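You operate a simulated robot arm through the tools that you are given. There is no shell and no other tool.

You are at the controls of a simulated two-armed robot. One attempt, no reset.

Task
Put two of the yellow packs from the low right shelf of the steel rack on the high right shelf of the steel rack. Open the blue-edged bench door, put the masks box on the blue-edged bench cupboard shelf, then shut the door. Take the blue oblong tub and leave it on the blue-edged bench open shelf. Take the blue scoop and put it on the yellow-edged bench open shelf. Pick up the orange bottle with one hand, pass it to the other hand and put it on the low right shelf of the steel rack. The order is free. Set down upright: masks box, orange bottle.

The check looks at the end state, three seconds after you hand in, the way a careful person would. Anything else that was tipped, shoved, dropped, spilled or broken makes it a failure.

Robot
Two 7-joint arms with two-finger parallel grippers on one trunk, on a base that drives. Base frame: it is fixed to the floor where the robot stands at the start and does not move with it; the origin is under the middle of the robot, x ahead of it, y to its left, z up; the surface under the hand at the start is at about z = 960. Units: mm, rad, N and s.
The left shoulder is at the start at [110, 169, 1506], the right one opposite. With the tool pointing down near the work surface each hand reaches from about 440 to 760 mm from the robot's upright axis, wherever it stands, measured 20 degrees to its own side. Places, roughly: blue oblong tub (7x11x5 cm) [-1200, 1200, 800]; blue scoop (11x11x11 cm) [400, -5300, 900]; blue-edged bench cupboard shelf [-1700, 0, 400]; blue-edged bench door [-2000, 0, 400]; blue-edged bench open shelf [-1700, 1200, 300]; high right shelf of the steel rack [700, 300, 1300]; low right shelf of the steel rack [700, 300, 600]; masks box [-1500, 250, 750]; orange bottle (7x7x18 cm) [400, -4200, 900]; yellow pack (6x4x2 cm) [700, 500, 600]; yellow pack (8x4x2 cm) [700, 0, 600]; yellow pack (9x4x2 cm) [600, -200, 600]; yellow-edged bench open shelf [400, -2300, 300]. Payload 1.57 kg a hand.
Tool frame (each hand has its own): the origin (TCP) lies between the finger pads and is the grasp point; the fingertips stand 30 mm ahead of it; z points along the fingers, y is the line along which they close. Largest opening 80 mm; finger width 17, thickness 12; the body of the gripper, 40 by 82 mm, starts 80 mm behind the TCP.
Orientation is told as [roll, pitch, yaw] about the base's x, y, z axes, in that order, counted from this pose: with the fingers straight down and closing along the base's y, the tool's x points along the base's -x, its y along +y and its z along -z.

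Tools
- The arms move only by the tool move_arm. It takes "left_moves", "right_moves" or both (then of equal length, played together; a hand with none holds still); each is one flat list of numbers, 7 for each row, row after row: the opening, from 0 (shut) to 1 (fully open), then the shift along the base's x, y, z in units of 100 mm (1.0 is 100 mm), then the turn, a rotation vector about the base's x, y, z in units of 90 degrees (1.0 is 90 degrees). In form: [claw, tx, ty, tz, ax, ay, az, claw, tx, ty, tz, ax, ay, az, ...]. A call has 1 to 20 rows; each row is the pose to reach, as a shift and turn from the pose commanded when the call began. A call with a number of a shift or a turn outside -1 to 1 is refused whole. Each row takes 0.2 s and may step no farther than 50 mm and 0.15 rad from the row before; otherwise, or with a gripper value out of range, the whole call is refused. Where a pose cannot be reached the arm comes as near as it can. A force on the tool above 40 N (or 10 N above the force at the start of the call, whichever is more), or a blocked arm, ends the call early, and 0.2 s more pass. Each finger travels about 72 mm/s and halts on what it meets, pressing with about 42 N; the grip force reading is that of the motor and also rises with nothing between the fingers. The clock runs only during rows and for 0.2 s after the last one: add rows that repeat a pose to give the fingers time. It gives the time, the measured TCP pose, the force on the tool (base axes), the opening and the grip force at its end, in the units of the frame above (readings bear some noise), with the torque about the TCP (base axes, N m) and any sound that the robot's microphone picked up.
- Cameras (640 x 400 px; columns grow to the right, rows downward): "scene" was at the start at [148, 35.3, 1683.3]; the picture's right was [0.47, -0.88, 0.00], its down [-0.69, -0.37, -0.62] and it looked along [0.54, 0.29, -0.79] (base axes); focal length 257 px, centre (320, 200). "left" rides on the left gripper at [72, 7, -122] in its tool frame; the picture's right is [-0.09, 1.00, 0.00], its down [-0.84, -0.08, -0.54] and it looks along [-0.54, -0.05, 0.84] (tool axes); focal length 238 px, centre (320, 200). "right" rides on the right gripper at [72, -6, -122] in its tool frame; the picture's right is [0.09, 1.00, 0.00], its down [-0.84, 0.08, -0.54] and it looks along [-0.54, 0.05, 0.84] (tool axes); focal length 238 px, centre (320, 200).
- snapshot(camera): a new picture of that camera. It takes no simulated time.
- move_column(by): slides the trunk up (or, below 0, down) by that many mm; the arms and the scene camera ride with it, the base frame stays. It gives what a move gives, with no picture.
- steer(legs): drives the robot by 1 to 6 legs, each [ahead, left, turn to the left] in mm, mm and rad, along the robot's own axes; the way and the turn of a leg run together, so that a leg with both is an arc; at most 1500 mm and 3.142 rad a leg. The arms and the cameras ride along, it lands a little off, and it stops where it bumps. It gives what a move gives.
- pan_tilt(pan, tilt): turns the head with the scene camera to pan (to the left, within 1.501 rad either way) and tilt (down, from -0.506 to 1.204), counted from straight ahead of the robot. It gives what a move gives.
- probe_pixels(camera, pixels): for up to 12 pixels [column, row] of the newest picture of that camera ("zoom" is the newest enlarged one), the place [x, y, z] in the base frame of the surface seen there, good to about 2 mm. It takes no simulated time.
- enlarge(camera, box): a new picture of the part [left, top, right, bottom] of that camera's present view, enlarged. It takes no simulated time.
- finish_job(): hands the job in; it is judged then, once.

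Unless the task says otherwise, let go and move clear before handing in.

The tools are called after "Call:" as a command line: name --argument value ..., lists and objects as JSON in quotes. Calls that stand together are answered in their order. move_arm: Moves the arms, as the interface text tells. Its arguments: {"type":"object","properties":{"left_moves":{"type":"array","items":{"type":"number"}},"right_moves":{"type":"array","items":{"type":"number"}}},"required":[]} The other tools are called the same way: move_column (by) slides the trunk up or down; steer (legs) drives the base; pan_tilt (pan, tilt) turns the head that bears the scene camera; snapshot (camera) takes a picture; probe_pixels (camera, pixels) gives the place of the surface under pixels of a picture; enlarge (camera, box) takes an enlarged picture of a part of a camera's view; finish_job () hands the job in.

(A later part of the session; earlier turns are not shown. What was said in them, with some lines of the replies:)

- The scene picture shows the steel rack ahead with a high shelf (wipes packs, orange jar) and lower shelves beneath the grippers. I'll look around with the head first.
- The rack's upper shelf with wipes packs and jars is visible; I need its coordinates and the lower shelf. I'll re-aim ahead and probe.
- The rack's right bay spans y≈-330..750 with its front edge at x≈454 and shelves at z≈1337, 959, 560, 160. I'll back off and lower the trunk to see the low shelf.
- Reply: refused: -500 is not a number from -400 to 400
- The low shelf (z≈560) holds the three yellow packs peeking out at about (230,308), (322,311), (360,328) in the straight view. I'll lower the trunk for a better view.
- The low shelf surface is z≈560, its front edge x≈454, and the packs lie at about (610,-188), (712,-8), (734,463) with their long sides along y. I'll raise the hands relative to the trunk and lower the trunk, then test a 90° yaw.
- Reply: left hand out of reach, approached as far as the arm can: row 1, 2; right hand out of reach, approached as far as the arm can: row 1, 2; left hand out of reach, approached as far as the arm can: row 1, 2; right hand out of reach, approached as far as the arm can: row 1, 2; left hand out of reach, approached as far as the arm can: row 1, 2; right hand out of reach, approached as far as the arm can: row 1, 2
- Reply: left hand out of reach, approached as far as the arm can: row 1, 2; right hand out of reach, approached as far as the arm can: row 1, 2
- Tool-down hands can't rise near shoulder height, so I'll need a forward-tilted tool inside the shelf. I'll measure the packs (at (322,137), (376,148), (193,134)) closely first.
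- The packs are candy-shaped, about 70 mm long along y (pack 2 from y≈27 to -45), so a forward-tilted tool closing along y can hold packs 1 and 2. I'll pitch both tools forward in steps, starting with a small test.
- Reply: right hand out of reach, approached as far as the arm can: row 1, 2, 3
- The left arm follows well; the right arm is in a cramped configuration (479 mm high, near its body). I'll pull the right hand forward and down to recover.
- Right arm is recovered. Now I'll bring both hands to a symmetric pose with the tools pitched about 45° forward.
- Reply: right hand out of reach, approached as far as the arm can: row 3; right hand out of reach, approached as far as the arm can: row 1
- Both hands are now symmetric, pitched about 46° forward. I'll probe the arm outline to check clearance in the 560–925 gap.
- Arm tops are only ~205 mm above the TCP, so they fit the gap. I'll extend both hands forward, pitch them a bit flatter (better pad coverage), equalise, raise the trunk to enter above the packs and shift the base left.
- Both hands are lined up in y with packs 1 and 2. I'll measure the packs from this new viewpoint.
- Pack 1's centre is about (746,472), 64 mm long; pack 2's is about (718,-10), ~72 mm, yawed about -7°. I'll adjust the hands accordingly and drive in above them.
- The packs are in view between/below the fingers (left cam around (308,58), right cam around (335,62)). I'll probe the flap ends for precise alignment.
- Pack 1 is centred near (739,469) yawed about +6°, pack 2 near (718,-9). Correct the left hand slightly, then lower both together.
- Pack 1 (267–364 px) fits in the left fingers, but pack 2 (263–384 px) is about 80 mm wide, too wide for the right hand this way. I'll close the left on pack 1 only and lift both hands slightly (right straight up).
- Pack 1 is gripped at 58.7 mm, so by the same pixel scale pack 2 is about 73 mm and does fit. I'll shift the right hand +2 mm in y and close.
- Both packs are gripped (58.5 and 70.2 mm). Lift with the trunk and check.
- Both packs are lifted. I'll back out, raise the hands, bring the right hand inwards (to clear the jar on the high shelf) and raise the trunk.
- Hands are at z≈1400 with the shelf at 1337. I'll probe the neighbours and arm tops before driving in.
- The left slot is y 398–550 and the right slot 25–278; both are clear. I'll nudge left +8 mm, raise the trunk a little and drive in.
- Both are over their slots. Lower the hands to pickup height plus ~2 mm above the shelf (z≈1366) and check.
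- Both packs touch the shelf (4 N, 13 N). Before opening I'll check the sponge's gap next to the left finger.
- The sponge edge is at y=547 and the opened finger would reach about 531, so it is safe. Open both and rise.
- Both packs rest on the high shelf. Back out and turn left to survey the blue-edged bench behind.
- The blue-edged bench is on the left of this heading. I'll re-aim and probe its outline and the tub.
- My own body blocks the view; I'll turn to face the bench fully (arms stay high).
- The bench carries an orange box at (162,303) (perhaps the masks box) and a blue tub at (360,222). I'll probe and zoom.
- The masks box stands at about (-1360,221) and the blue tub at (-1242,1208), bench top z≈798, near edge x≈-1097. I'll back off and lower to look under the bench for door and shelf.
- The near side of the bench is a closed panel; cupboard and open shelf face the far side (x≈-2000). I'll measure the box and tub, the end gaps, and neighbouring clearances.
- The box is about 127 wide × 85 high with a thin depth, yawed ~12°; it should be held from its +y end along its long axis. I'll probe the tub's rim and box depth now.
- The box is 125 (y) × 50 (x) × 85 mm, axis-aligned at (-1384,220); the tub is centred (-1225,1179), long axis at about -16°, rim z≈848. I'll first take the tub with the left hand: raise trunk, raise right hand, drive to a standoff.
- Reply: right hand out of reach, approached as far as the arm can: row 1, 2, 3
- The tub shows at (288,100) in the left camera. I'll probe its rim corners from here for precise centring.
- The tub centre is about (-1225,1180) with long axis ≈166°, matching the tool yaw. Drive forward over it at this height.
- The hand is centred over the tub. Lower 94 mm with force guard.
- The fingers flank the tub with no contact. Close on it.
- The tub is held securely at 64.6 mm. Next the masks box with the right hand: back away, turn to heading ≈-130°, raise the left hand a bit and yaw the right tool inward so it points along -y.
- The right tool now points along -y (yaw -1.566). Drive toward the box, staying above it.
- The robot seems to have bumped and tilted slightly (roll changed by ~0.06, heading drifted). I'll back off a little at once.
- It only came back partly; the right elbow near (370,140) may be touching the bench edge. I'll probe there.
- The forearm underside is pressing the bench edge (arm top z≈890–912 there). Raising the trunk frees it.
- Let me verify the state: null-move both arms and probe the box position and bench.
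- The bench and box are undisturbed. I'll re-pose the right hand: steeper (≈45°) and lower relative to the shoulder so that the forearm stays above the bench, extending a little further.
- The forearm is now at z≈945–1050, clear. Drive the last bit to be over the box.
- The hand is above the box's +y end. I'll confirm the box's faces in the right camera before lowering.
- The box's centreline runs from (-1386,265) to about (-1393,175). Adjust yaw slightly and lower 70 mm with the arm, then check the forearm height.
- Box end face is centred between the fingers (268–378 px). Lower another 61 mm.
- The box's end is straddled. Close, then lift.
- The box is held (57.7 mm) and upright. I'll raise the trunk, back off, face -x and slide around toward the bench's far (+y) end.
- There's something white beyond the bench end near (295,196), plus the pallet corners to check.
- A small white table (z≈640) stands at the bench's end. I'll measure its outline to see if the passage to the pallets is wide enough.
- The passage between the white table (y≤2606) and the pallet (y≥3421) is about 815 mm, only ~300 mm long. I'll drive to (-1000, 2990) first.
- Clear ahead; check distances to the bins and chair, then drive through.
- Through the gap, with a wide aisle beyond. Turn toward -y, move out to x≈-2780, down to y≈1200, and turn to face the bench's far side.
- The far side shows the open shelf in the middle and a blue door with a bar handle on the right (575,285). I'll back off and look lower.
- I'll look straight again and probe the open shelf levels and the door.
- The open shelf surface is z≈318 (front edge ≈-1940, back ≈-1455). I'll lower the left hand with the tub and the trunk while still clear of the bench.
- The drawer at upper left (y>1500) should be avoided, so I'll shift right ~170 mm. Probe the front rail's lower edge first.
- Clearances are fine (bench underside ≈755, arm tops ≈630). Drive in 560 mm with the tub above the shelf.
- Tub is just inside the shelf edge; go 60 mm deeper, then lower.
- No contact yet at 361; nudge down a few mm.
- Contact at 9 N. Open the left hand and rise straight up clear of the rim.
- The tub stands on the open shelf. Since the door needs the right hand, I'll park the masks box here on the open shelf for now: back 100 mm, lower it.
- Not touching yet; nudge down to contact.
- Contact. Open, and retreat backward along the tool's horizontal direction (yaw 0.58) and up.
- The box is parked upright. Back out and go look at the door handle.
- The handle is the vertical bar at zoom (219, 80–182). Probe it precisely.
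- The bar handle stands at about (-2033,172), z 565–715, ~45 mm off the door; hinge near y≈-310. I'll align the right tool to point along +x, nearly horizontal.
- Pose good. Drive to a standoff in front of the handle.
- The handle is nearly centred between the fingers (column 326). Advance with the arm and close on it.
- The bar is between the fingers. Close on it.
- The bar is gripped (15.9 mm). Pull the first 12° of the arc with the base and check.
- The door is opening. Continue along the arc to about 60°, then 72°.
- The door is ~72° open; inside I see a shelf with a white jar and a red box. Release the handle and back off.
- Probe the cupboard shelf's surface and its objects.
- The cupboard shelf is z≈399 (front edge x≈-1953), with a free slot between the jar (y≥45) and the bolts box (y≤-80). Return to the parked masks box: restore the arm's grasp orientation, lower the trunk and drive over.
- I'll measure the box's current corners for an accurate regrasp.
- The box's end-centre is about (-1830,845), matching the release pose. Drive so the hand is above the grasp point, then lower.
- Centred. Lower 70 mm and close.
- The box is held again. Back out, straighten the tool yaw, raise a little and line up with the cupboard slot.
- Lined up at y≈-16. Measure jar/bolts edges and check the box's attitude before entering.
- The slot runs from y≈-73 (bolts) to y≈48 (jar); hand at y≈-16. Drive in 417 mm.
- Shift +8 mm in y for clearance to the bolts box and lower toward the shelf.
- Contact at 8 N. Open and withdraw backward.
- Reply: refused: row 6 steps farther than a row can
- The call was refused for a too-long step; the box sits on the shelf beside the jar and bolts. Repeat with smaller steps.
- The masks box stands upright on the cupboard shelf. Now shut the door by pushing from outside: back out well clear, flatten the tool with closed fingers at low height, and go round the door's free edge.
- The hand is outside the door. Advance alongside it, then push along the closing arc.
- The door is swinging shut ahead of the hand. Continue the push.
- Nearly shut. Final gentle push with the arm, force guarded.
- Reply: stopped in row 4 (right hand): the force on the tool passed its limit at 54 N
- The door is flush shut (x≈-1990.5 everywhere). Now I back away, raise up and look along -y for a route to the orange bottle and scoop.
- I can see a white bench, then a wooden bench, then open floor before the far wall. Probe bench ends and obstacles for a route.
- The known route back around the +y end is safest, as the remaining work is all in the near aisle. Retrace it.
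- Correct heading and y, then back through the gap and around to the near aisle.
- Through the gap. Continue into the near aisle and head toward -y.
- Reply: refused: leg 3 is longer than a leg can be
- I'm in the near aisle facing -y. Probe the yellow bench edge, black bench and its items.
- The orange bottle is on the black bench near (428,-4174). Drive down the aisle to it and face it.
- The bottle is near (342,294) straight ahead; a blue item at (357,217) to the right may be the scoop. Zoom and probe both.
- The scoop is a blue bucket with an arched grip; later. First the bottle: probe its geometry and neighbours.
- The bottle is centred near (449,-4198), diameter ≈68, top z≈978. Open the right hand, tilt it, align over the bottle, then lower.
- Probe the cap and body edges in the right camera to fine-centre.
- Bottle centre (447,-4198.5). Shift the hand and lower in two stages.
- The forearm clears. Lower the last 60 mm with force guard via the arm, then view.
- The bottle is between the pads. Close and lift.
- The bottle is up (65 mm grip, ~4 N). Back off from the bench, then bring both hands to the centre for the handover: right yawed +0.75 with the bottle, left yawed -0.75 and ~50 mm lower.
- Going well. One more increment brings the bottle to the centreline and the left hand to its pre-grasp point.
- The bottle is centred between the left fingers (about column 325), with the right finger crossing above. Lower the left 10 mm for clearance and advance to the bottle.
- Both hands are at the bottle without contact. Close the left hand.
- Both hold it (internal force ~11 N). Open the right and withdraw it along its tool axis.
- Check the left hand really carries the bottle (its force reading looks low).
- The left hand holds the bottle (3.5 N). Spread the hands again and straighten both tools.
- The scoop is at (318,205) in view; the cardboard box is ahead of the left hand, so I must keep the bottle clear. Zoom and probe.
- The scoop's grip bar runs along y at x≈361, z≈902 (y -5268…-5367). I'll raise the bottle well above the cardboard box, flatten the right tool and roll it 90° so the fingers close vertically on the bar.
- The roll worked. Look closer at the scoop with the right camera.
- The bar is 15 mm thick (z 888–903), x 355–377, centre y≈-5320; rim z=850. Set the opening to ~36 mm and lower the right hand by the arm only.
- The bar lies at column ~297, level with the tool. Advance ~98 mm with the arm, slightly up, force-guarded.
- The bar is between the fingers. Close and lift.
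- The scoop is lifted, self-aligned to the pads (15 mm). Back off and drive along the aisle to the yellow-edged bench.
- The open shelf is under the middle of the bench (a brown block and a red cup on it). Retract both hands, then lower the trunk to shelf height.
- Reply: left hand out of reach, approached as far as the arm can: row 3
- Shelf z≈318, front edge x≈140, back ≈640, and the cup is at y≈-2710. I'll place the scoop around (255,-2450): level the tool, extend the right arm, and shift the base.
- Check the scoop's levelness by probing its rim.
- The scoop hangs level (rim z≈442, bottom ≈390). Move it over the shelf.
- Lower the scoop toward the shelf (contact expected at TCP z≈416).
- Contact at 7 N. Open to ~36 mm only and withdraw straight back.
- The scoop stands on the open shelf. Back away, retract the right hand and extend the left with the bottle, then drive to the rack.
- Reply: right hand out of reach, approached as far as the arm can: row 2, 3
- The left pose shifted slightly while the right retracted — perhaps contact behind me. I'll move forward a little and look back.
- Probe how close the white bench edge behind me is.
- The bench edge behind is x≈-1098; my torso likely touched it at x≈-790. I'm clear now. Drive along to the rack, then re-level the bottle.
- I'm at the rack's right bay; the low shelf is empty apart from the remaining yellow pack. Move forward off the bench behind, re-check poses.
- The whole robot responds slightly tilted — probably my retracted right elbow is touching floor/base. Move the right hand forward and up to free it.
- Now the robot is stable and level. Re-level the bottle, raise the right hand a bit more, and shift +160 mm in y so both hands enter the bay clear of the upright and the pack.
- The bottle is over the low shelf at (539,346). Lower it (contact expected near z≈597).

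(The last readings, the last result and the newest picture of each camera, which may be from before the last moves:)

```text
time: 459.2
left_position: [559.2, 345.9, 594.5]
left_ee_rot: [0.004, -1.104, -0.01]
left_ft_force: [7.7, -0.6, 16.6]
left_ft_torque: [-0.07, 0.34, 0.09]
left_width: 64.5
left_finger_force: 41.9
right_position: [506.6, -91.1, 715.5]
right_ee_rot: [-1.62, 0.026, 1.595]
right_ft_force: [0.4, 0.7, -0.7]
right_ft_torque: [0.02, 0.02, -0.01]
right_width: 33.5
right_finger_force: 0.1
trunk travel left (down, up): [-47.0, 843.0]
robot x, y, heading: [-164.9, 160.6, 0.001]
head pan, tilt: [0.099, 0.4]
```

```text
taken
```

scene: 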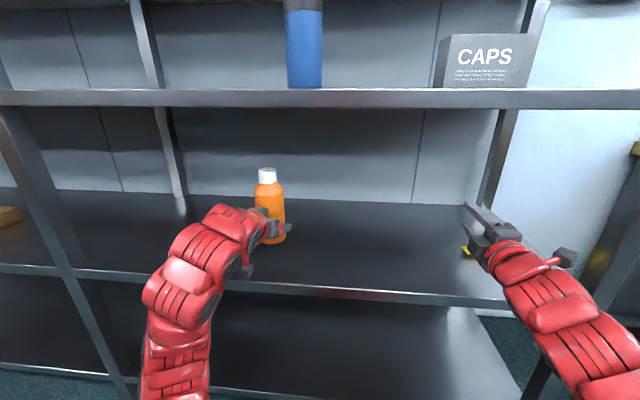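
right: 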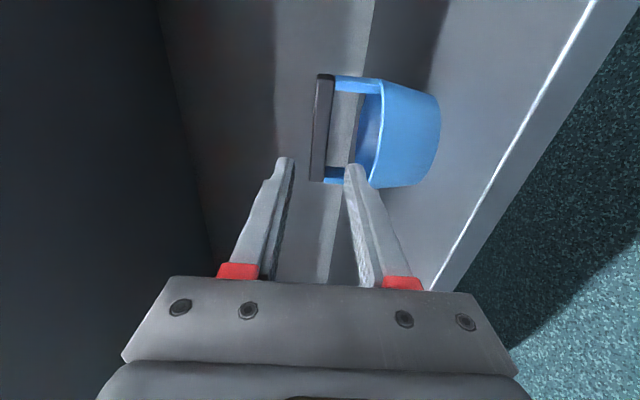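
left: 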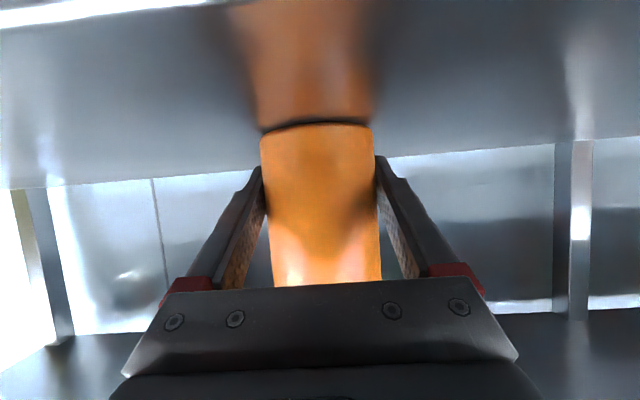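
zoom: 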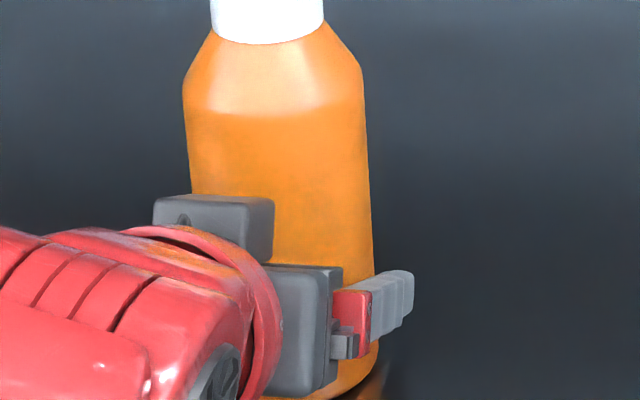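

Contact (≈17 N). Ease off 1 mm, open, and withdraw straight back.

Call:
move_arm --left_moves '[0, 0, 0, 0.012, 0, 0, 0, 0.6, 0, 0, 0.012, 0, 0, 0, 1, 0, 0, 0.012, 0, 0, 0, 1, 0, 0, 0.012, 0, 0, 0, 1, -0.2, 0, 0.012, 0, 0, 0, 1, -0.5, 0, 0.012, 0, 0, 0, 1, -0.95, 0, 0.03, 0, 0, 0]'

Call:
snapshot --camera "left"

Call:
snapshot --camera "scene"

```text
time: 460.8
left_position: [466.1, 346.3, 597.2]
left_ee_rot: [-0.001, -1.099, -0.004]
left_ft_force: [0.3, -0.9, -0.7]
left_ft_torque: [0.03, -0.01, 0.0]
left_width: 79.9
left_finger_force: 0.1
right_position: [507.5, -90.8, 714.5]
right_ee_rot: [-1.622, 0.026, 1.596]
right_ft_force: [-0.7, 0.0, 0.3]
right_ft_torque: [-0.01, -0.04, 0.0]
right_width: 33.7
right_finger_force: 0.0
trunk travel left (down, up): [-47.0, 843.0]
robot x, y, heading: [-163.8, 161.6, -0.0]
head pan, tilt: [0.099, 0.4]
```

```text
taken
```

left: 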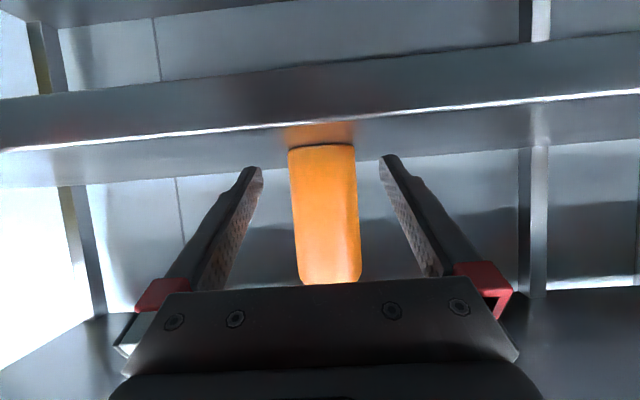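

```text
taken
```

scene: 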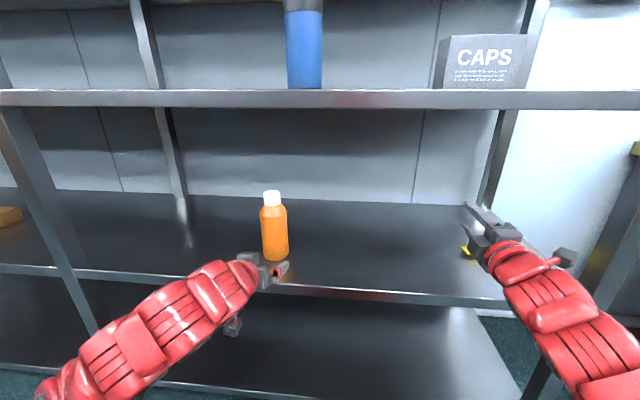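

The bottle stands upright on the low shelf. Back out and verify the high shelf and the rest.

Call:
steer --legs '[[-250, 0, 0]]'

Call:
move_column --by 400

Call:
move_column --by 300

Call:
pan_tilt --pan 0.1 --tilt 0.5

Call:
snapshot --camera "scene"

```text
time: 462.6
left_position: [212.9, 346.7, 595.5]
left_ee_rot: [-0.001, -1.096, -0.003]
left_ft_force: [0.7, 0.1, 0.3]
left_ft_torque: [0.03, -0.02, -0.02]
left_width: 80.1
left_finger_force: 0.1
right_position: [257.6, -88.3, 712.8]
right_ee_rot: [-1.62, 0.027, 1.598]
right_ft_force: [-0.1, -0.6, 0.1]
right_ft_torque: [0.0, -0.02, 0.0]
right_width: 33.6
right_finger_force: 0.1
trunk travel left (down, up): [-47.0, 843.0]
robot x, y, heading: [-416.2, 164.0, 0.004]
head pan, tilt: [0.099, 0.4]
```

```text
time: 466.5
left_position: [213.0, 347.0, 993.9]
left_ee_rot: [-0.002, -1.096, 0.0]
left_ft_force: [0.9, -0.7, 0.7]
left_ft_torque: [-0.01, 0.02, 0.01]
left_width: 79.9
left_finger_force: 0.1
right_position: [257.7, -88.7, 1114.0]
right_ee_rot: [-1.62, 0.027, 1.599]
right_ft_force: [-0.5, 0.2, 0.6]
right_ft_torque: [0.02, 0.0, 0.02]
right_width: 33.5
right_finger_force: 0.0
trunk travel left (down, up): [-447.0, 443.0]
robot x, y, heading: [-414.9, 161.6, -0.001]
head pan, tilt: [0.099, 0.4]
```

```text
time: 469.5
left_position: [212.9, 347.9, 1294.3]
left_ee_rot: [0.001, -1.096, -0.004]
left_ft_force: [-0.5, 0.1, 0.0]
left_ft_torque: [0.01, 0.01, 0.03]
left_width: 80.1
left_finger_force: 0.0
right_position: [257.9, -89.5, 1413.5]
right_ee_rot: [-1.62, 0.026, 1.598]
right_ft_force: [-0.1, 0.5, 0.2]
right_ft_torque: [0.0, -0.05, 0.02]
right_width: 33.5
right_finger_force: 0.1
trunk travel left (down, up): [-747.0, 143.0]
robot x, y, heading: [-418.2, 164.4, 0.006]
head pan, tilt: [0.099, 0.4]
```

```text
time: 470.1
left_position: [213.7, 347.3, 1295.7]
left_ee_rot: [0.0, -1.096, -0.003]
left_ft_force: [0.3, 0.6, 0.4]
left_ft_torque: [-0.01, -0.01, -0.02]
left_width: 79.8
left_finger_force: 0.0
right_position: [258.0, -89.1, 1413.4]
right_ee_rot: [-1.62, 0.026, 1.598]
right_ft_force: [0.0, 0.5, -1.0]
right_ft_torque: [-0.02, -0.01, 0.02]
right_width: 33.3
right_finger_force: 0.1
trunk travel left (down, up): [-747.0, 143.0]
robot x, y, heading: [-418.0, 159.8, 0.004]
head pan, tilt: [0.099, 0.499]
```

```text
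taken
```

scene: 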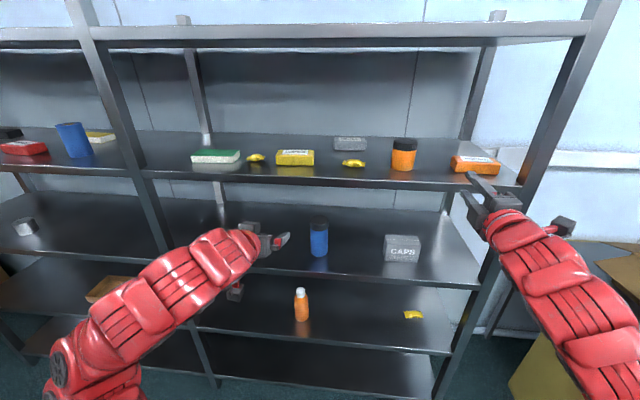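

All goals are in view: two yellow packs on the high right shelf (256,157) and (353,162), the orange bottle upright on the low shelf at (302,305), and the third pack undisturbed. The box, door, tub and scoop were verified earlier, and both hands are empty and clear, so I hand in.

Call:
finish_job

```text
The job is handed in.
```

I completed all five parts of the task and handed the job in; I don't have the check's verdict.

- **Yellow packs:** two of them (the ones about 58 mm and 70 mm long) are on the high right shelf of the steel rack. The third is still where it was on the low shelf.
- **Masks box:** it is upright on the blue-edged bench cupboard shelf, between the white jar and the BOLTS box. The door is shut; I measured it flush along its whole face. I first parked the box for a short while on the bench's open shelf, so that my right hand was free to open the door.
- **Blue oblong tub:** it is on the blue-edged bench open shelf.
- **Blue scoop:** it is standing level on the yellow-edged bench open shelf.
- **Orange bottle:** I picked it up with the right hand, passed it to the left, and set it upright on the low right shelf of the steel rack.

**Bumps:**
- My right forearm pressed against the blue-edged bench's edge while I was reaching for the masks box. The masks box, the small blue tool beside it and the bench edge measured unmoved afterwards.
- After I placed the scoop, the robot tilted slightly. My retracted right elbow had probably touched the floor or the robot's own base, and my torso may also have brushed the white bench behind me. That bench's edge measured unmoved. I did not check the items on top of it.

I looked at the rack just before handing in. I did not go back to look again at the masks box, the door, the tub or the scoop after placing them.
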